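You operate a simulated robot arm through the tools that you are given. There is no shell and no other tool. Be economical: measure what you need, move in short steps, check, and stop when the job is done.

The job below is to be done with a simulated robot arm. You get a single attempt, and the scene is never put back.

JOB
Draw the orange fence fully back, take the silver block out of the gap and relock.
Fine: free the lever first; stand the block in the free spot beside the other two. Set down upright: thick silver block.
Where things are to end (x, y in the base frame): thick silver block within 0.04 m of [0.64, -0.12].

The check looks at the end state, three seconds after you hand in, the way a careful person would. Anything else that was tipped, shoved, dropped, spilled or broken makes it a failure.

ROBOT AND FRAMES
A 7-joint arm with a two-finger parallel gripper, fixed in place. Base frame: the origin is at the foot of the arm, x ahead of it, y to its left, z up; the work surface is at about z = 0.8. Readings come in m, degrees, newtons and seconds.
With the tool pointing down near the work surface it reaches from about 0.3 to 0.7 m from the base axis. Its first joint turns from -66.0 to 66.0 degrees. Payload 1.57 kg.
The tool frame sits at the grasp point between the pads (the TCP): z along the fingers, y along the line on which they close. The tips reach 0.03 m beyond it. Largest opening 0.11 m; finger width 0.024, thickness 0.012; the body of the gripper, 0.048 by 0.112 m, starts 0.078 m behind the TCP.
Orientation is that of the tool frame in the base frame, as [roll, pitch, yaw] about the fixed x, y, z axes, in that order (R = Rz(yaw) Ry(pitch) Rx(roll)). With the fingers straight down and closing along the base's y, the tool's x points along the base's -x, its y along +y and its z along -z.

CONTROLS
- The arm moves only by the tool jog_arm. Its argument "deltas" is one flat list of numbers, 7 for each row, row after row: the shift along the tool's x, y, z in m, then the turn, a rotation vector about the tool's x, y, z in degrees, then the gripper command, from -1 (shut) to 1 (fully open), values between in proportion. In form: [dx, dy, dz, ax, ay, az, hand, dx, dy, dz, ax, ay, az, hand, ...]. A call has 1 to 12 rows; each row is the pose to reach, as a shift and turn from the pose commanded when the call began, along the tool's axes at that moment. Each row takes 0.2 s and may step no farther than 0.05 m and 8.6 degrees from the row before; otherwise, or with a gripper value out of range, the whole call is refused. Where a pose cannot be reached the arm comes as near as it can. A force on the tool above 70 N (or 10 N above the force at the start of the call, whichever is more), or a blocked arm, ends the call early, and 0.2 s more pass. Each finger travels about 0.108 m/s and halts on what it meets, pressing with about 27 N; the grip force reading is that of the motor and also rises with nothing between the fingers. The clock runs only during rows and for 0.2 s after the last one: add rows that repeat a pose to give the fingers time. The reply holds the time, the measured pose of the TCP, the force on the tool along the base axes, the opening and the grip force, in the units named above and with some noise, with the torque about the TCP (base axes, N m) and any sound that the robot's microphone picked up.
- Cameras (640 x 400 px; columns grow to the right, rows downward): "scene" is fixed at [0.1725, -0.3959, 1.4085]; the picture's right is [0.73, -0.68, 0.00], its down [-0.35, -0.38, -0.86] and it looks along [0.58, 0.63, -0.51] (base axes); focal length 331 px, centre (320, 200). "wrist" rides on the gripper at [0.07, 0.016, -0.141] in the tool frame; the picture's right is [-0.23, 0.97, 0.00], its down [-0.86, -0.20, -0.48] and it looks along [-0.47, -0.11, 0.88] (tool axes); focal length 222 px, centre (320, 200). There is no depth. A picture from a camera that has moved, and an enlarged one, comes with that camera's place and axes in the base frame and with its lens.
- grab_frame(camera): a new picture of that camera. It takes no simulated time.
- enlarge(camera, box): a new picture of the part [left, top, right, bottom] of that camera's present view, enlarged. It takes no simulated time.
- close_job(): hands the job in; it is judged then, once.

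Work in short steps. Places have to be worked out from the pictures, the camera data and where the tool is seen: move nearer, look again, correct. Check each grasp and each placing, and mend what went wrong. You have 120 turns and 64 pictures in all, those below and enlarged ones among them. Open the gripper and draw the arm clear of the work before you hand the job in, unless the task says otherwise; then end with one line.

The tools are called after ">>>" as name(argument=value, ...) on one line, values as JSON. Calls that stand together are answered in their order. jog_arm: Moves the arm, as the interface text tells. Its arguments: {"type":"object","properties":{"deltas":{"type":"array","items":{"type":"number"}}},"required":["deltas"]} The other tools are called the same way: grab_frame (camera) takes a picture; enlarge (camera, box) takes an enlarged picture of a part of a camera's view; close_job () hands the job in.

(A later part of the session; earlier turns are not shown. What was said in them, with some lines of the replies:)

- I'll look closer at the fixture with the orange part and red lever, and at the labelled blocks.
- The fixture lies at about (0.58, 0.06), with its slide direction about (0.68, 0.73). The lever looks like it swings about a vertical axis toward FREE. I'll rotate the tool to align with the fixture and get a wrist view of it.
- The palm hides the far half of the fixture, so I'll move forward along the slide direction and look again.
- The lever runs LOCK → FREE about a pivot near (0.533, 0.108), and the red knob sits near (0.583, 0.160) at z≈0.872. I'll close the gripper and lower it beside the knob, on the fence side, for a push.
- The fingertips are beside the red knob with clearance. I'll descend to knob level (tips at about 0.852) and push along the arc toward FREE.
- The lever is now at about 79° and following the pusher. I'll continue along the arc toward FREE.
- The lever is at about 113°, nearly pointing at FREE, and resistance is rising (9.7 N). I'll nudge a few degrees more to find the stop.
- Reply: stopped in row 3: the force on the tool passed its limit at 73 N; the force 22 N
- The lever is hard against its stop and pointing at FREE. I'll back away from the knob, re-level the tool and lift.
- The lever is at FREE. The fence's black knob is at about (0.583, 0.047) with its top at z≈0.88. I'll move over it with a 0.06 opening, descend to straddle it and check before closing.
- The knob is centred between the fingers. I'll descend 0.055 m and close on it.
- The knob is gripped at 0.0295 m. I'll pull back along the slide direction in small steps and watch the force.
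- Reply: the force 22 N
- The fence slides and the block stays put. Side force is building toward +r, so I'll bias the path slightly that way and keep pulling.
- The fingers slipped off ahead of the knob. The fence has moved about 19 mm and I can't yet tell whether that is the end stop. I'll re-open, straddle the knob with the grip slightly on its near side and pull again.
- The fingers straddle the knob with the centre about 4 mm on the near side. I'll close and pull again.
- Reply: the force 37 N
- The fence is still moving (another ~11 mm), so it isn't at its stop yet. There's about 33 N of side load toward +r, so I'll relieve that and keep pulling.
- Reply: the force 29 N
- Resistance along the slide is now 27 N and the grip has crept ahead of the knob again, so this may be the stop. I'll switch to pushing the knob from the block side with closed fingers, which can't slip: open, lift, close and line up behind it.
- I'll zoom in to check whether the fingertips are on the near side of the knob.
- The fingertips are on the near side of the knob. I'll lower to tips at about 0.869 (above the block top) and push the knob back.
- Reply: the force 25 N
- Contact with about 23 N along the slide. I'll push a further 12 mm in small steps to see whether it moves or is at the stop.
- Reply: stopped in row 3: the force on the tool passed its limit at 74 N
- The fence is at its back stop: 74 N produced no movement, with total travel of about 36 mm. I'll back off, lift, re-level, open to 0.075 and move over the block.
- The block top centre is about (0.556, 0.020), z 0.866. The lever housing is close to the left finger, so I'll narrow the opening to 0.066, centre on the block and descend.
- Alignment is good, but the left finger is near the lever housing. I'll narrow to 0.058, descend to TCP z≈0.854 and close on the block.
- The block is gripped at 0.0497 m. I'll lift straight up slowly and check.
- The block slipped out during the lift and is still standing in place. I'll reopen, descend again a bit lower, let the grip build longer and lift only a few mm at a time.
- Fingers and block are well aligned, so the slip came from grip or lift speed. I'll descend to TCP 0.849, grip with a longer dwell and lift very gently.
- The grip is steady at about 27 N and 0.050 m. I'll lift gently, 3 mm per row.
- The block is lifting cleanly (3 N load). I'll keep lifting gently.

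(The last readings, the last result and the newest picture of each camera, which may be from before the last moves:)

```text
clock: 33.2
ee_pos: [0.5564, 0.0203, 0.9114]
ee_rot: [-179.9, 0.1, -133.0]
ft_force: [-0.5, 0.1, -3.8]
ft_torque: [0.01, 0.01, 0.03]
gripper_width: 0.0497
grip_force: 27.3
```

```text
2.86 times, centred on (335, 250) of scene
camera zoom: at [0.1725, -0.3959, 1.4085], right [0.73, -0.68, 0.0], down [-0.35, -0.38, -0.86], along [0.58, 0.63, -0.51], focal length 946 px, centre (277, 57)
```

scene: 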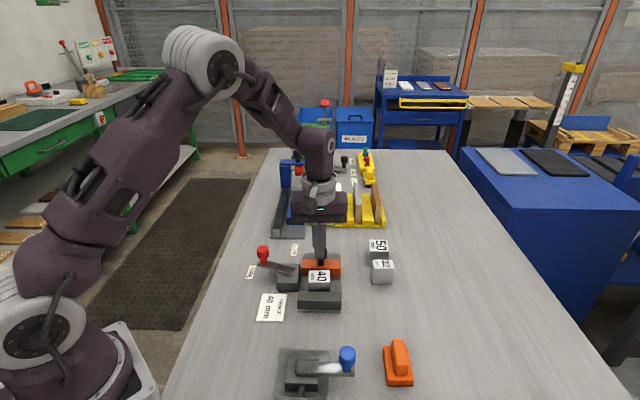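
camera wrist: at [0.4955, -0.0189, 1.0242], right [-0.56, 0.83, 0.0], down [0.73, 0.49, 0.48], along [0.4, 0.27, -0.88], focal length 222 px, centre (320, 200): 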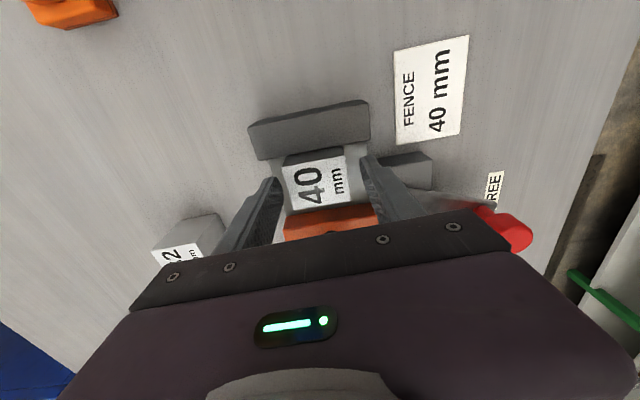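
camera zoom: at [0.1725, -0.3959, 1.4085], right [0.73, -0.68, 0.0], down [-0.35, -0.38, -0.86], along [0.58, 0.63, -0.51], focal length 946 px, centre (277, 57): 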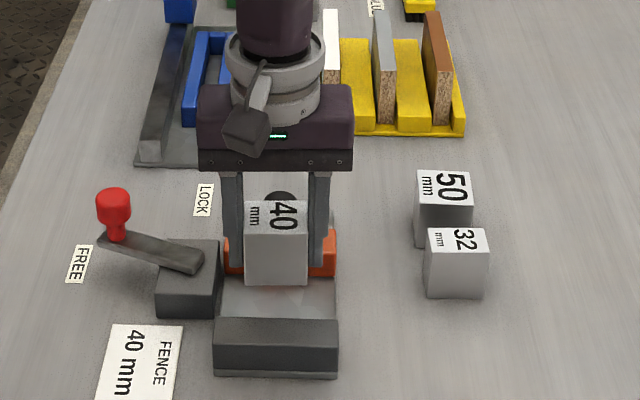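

The block is held securely, with its bottom clear of the jaw. I'll carry it gently halfway to (0.64, -0.12).

>>> jog_arm(deltas=[0.0011, -0.0038, 0, 0, 0, 0, -1, 0.0028, -0.0096, 0, 0, 0, 0, -1, 0.0047, -0.0163, 0, 0, 0, 0, -1, 0.007, -0.024, 0, 0, 0, 0, -1, 0.0092, -0.0317, 0, 0, 0, 0, -1, 0.0115, -0.0394, 0, 0, 0, 0, -1, 0.0137, -0.0471, 0, 0, 0, 0, -1, 0.016, -0.0549, 0, 0, 0, 0, -1, 0.0182, -0.0626, 0, 0, 0, 0, -1, 0.0202, -0.0693, 0, 0, 0, 0, -1, 0.0218, -0.075, 0, 0, 0, 0, -1, 0.0228, -0.0784, 0, 0, 0, 0, -1])

>>> jog_arm(deltas=[0.0011, -0.0038, 0, 0, 0, 0, -1, 0.0028, -0.0096, 0, 0, 0, 0, -1, 0.0047, -0.0163, 0, 0, 0, 0, -1, 0.007, -0.024, 0, 0, 0, 0, -1, 0.0092, -0.0317, 0, 0, 0, 0, -1, 0.0115, -0.0394, 0, 0, 0, 0, -1, 0.0137, -0.0471, 0, 0, 0, 0, -1, 0.016, -0.0549, 0, 0, 0, 0, -1, 0.0182, -0.0626, 0, 0, 0, 0, -1, 0.0202, -0.0693, 0, 0, 0, 0, -1, 0.0218, -0.075, 0, 0, 0, 0, -1, 0.0228, -0.0784, 0, 0, 0, 0, -1])

>>> enlarge(camera="scene", box=[290, 180, 460, 320])

>>> grab_frame(camera="wrist")

```text
clock: 35.8
ee_pos: [0.5979, -0.0497, 0.9112]
ee_rot: [-179.8, 0.1, -132.8]
ft_force: [-0.3, -0.6, -2.6]
ft_torque: [-0.02, 0.0, -0.01]
gripper_width: 0.0497
grip_force: 27.2
```

```text
clock: 38.4
ee_pos: [0.6401, -0.1207, 0.911]
ee_rot: [-179.8, 0.0, -133.0]
ft_force: [-0.2, -0.2, -2.1]
ft_torque: [-0.02, 0.0, -0.01]
gripper_width: 0.0498
grip_force: 27.0
```

```text
2.86 times, centred on (375, 250) of scene
camera zoom: at [0.1725, -0.3959, 1.4085], right [0.73, -0.68, 0.0], down [-0.35, -0.38, -0.86], along [0.58, 0.63, -0.51], focal length 946 px, centre (163, 57)
```

zoom: 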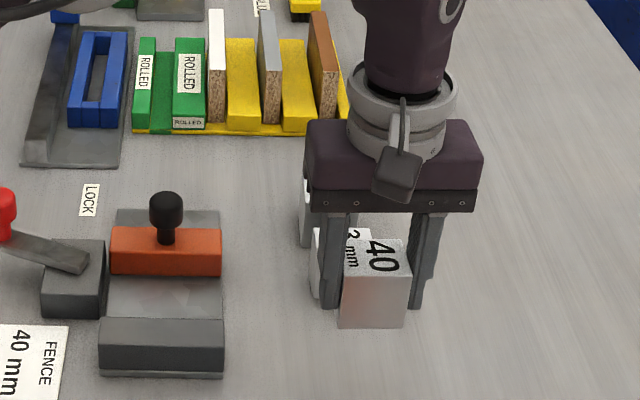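

```text
22 pictures are left
camera wrist: at [0.5802, -0.1601, 1.0523], right [-0.56, 0.83, 0.0], down [0.73, 0.49, 0.48], along [0.4, 0.27, -0.88], focal length 222 px, centre (320, 200)
```

wrist: 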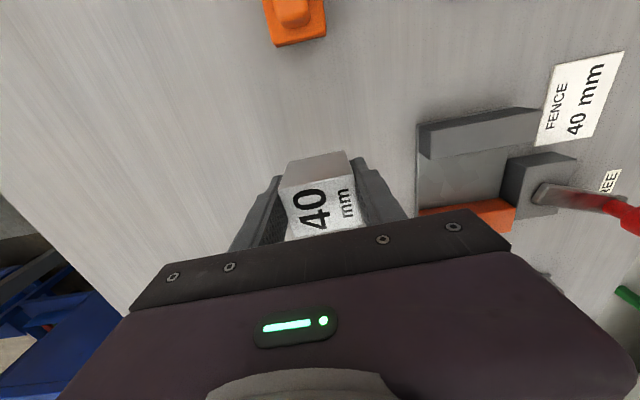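

The block is over the target and the spot is clear. I'll lower it gently to just above the surface.

>>> jog_arm(deltas=[0, 0, 0.003, 0, 0, 0, -1, 0, 0, 0.008, 0, 0, 0, -1, 0, 0, 0.014, 0, 0, 0, -1, 0, 0, 0.02, 0, 0, 0, -1, 0, 0, 0.026, 0, 0, 0, -1, 0, 0, 0.032, 0, 0, 0, -1, 0, 0, 0.038, 0, 0, 0, -1, 0, 0, 0.044, 0, 0, 0, -1, 0, 0, 0.05, 0, 0, 0, -1, 0, 0, 0.055, 0, 0, 0, -1, 0, 0, 0.059, 0, 0, 0, -1, 0, 0, 0.061, 0, 0, 0, -1])

>>> enlarge(camera="scene", box=[350, 230, 450, 310])

```text
clock: 41.0
ee_pos: [0.6404, -0.1209, 0.8499]
ee_rot: [-179.9, 0.1, -132.9]
ft_force: [0.2, -0.9, -2.7]
ft_torque: [-0.02, 0.01, -0.01]
gripper_width: 0.0497
grip_force: 27.0
```

```text
5.00 times, centred on (400, 270) of scene
camera zoom: at [0.1725, -0.3959, 1.4085], right [0.73, -0.68, 0.0], down [-0.35, -0.38, -0.86], along [0.58, 0.63, -0.51], focal length 1656 px, centre (-80, -150)
```

zoom: 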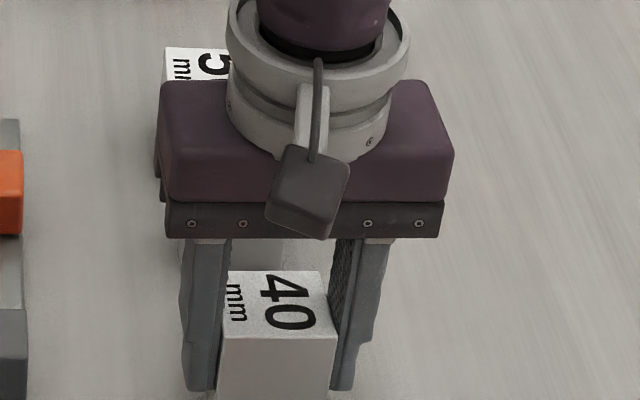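

Still hanging at a 2.7 N load with no contact. I'll lower in 2 mm steps until I feel the surface.

>>> jog_arm(deltas=[0, 0, 0.002, 0, 0, 0, -1, 0, 0, 0.004, 0, 0, 0, -1, 0, 0, 0.006, 0, 0, 0, -1, 0, 0, 0.008, 0, 0, 0, -1, 0, 0, 0.008, 0, 0, 0, -1])

```text
clock: 42.2
ee_pos: [0.64, -0.119, 0.8408]
ee_rot: [-179.9, 0.1, -132.9]
ft_force: [0.4, 0.1, -2.9]
ft_torque: [-0.03, 0.01, 0.02]
gripper_width: 0.0498
grip_force: 27.1
```

>>> enlarge(camera="scene", box=[350, 240, 450, 320])

>>> jog_arm(deltas=[0, 0, 0.001, 0, 0, 0, -1, 0, 0, 0.002, 0, 0, 0, -1, 0, 0, 0.003, 0, 0, 0, -1, 0, 0, 0.003, 0, 0, 0, -1])

```text
5.00 times, centred on (400, 280) of scene
camera zoom: at [0.1725, -0.3959, 1.4085], right [0.73, -0.68, 0.0], down [-0.35, -0.38, -0.86], along [0.58, 0.63, -0.51], focal length 1656 px, centre (-80, -200)
```

zoom: 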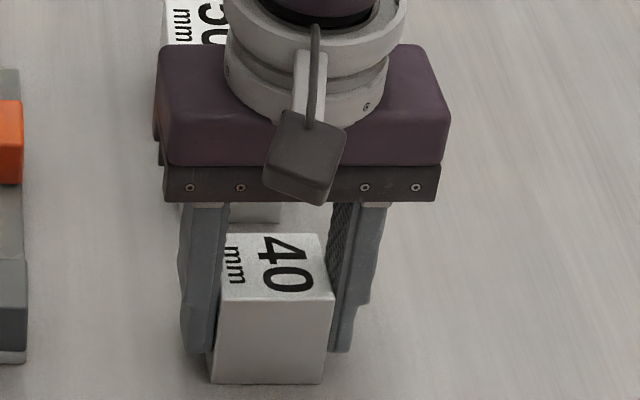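

```text
clock: 43.2
ee_pos: [0.6411, -0.1201, 0.8392]
ee_rot: [-179.9, 0.2, -132.9]
ft_force: [0.5, 0.7, 17.4]
ft_torque: [0.41, 0.33, -0.02]
gripper_width: 0.0497
grip_force: 26.8
```

Contact: Fz rose to +17 N, so the block is on the table. I'll ease up 1 mm, open, then lift clear.

>>> jog_arm(deltas=[0, 0, -0.001, 0, 0, 0, -1, 0, 0, -0.001, 0, 0, 0, 0.2, 0, 0, -0.001, 0, 0, 0, 0.3, 0, 0, -0.001, 0, 0, 0, 0.3, 0, 0, -0.02, 0, 0, 0, 0.3, 0, 0, -0.05, 0, 0, 0, 0.3, 0, 0, -0.09, 0, 0, 0, 0.3, 0, 0, -0.12, 0, 0, 0, 0.3, 0, 0, -0.12, 0, 0, 0, 0.3])

>>> enlarge(camera="scene", box=[240, 190, 450, 320])

```text
clock: 45.2
ee_pos: [0.6404, -0.12, 0.9599]
ee_rot: [-179.9, 0.1, -133.0]
ft_force: [0.8, -0.7, -0.6]
ft_torque: [0.01, -0.03, -0.03]
gripper_width: 0.0715
grip_force: 0.0
```

```text
3.05 times, centred on (345, 255) of scene
camera zoom: at [0.1725, -0.3959, 1.4085], right [0.73, -0.68, 0.0], down [-0.35, -0.38, -0.86], along [0.58, 0.63, -0.51], focal length 1009 px, centre (244, 32)
```

zoom: 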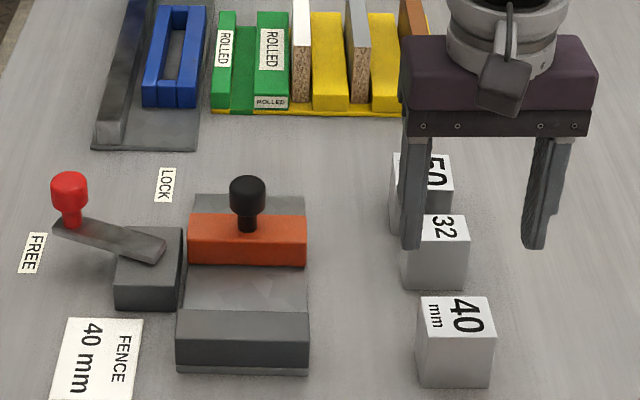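

The block stands upright at the target next to the other two. Next is relocking: close the gripper and travel high to the FREE side of the red knob.

>>> jog_arm(deltas=[-0.0108, 0.039, 0, 0, 0, 0, -1, -0.0216, 0.078, 0, 0, 0, 0, -1, -0.0324, 0.117, 0, 0, 0, 0, -1, -0.0433, 0.156, 0, 0, 0, 0, -1, -0.0541, 0.195, 0, 0, 0, 0, -1, -0.0649, 0.234, 0, 0, 0, 0, -1, -0.0757, 0.273, 0, 0, 0, 0, -1, -0.0865, 0.3117, 0, 0, 0, 0, -1, -0.0865, 0.3117, 0, 0, 0, 0, -1])

>>> grab_frame(camera="wrist")

>>> enlarge(camera="scene", box=[220, 190, 360, 320])

```text
clock: 47.2
ee_pos: [0.4705, 0.1567, 0.9583]
ee_rot: [-179.9, 0.1, -133.0]
ft_force: [-0.5, 0.8, -0.5]
ft_torque: [-0.02, -0.01, -0.02]
gripper_width: 0.0
grip_force: 21.0
```

```text
18 pictures are left
camera wrist: at [0.4101, 0.1168, 1.1009], right [-0.56, 0.83, 0.0], down [0.73, 0.49, 0.48], along [0.4, 0.27, -0.88], focal length 222 px, centre (320, 200)
```

wrist: 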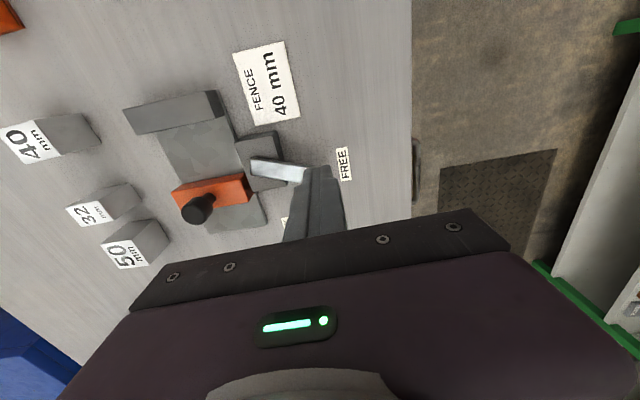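

```text
3.08 times, centred on (290, 255) of scene
camera zoom: at [0.1725, -0.3959, 1.4085], right [0.73, -0.68, 0.0], down [-0.35, -0.38, -0.86], along [0.58, 0.63, -0.51], focal length 1019 px, centre (412, 31)
```

zoom: 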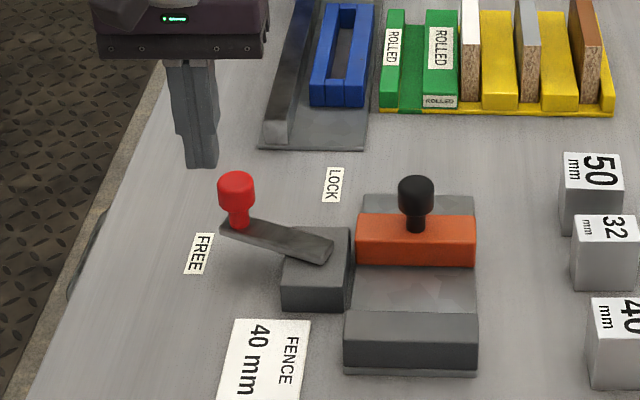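

The tip is on the far side of the red knob with clearance. I'll descend and push the lever back along the arc toward LOCK.

>>> jog_arm(deltas=[0, 0, 0.04, 0, 0, 0, -1, 0, 0, 0.076, 0, 0, 0, -1, -0.0081, -0.0045, 0.076, 0, 0, 0, -1, -0.0158, -0.0049, 0.076, 0, 0, 0, -1, -0.0234, -0.0063, 0.076, 0, 0, 0, -1, -0.0309, -0.0085, 0.076, 0, 0, 0, -1, -0.0381, -0.0114, 0.076, 0, 0, 0, -1, -0.0449, -0.015, 0.076, 0, 0, 0, -1, -0.0513, -0.0193, 0.076, 0, 0, 0, -1, -0.0572, -0.0243, 0.076, 0, 0, 0, -1, -0.0627, -0.0298, 0.076, 0, 0, 0, -1])

>>> grab_frame(camera="wrist")

```text
clock: 49.6
ee_pos: [0.5349, 0.1801, 0.882]
ee_rot: [-179.9, 0.2, -133.0]
ft_force: [0.7, -0.3, 0.2]
ft_torque: [-0.02, 0.0, -0.02]
gripper_width: 0.0003
grip_force: 21.0
```

```text
16 pictures are left
camera wrist: at [0.4753, 0.1409, 1.0244], right [-0.56, 0.83, 0.0], down [0.73, 0.49, 0.48], along [0.4, 0.27, -0.88], focal length 222 px, centre (320, 200)
```

wrist: 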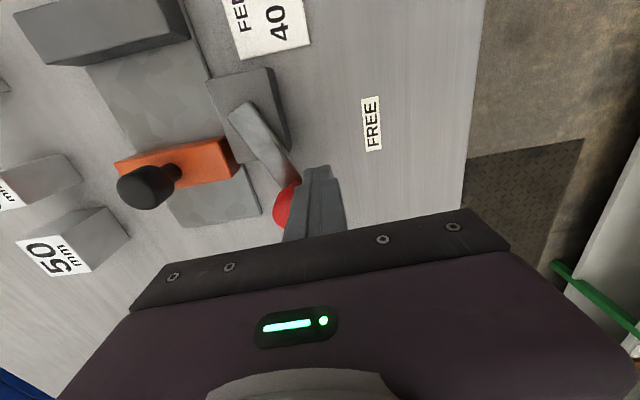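

The lever is following, now at about 66°. I'll continue to the LOCK stop.

>>> jog_arm(deltas=[-0.0048, -0.0061, 0, 0, 0, 0, -1, -0.0088, -0.0127, 0, 0, 0, 0, -1, -0.0122, -0.0197, 0, 0, 0, 0, -1, -0.0141, -0.0245, 0, 0, 0, 0, -1, -0.0155, -0.0294, 0, 0, 0, 0, -1])

>>> grab_frame(camera="wrist")

```text
clock: 50.8
ee_pos: [0.5641, 0.1744, 0.8816]
ee_rot: [179.7, -0.2, -132.9]
ft_force: [-26.2, 6.9, 16.1]
ft_torque: [-0.01, 0.04, -0.09]
gripper_width: 0.0
grip_force: 21.1
```

```text
15 pictures are left
camera wrist: at [0.5053, 0.1339, 1.0244], right [-0.56, 0.83, 0.0], down [0.73, 0.49, 0.48], along [0.39, 0.27, -0.88], focal length 222 px, centre (320, 200)
```

wrist: 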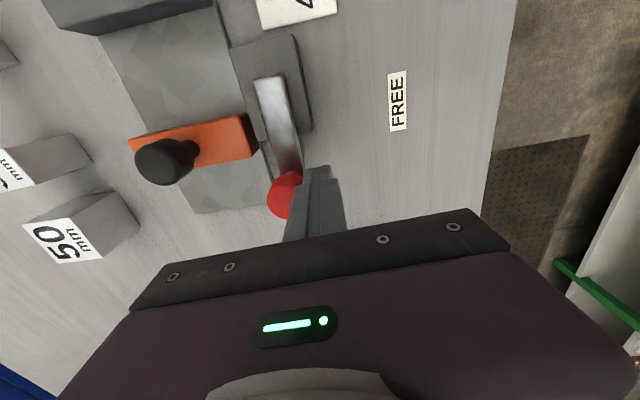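

The lever appears to be at its original LOCK angle with 27 N of resistance. One small extra nudge will confirm the stop.

>>> jog_arm(deltas=[-0.0008, -0.002, 0, 0, 0, 0, -1, -0.0015, -0.004, 0, 0, 0, 0, -1])

```text
clock: 51.4
ee_pos: [0.5658, 0.1747, 0.8811]
ee_rot: [179.6, -0.3, -132.9]
ft_force: [-56.8, 20.2, 21.5]
ft_torque: [-0.06, 0.11, -0.11]
gripper_width: 0.0
grip_force: 21.3
```

The lever is firmly at the LOCK stop: force rose to 60 N without motion. I'll back off, lift clear and retreat.

>>> jog_arm(deltas=[0.002, 0.015, 0, 0, 0, 0, -1, 0.002, 0.025, 0, 0, 0, 0, -1, 0.002, 0.025, -0.045, 0, 0, 0, -1, 0.002, 0.025, -0.09, 0, 0, 0, -1, 0.002, 0.025, -0.14, 0, 0, 0, 0, 0.045, 0.025, -0.16, 0, 0, 0, 1, 0.09, 0.025, -0.17, 0, 0, 0, 1, 0.135, 0.025, -0.18, 0, 0, 0, 1, 0.135, 0.025, -0.18, 0, 0, 0, 1])

>>> enlarge(camera="scene", box=[230, 190, 430, 320])

>>> grab_frame(camera="wrist")

```text
clock: 53.4
ee_pos: [0.46, 0.0896, 1.0631]
ee_rot: [-179.9, 0.1, -133.0]
ft_force: [0.9, -1.0, 0.4]
ft_torque: [0.0, 0.02, 0.03]
gripper_width: 0.1101
grip_force: 0.0
```

```text
3.08 times, centred on (330, 255) of scene
camera zoom: at [0.1725, -0.3959, 1.4085], right [0.73, -0.68, 0.0], down [-0.35, -0.38, -0.86], along [0.58, 0.63, -0.51], focal length 1019 px, centre (289, 31)
```

zoom: 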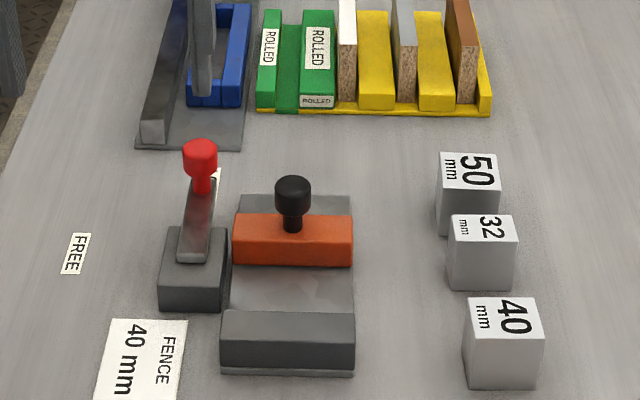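

```text
13 pictures are left
camera wrist: at [0.4009, 0.0493, 1.2047], right [-0.56, 0.83, 0.0], down [0.73, 0.49, 0.48], along [0.4, 0.27, -0.88], focal length 222 px, centre (320, 200)
```

wrist: 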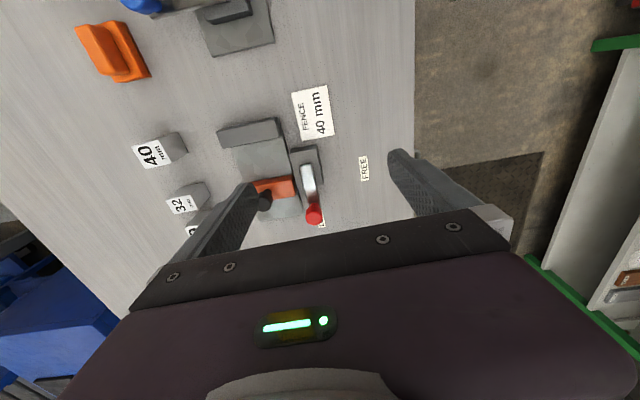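

The fence is fully back, the lever is at LOCK, the 40 mm block stands upright at the target, nothing else is disturbed and the arm is clear. I'm handing in.

>>> close_job()

```text
The job is handed in.
```

The orange fence is drawn back to its stop, the silver 40 mm block stands upright at about (0.64, -0.12) beside the other two, and the lever is back at LOCK; the block slipped once on the first lift but stayed standing.
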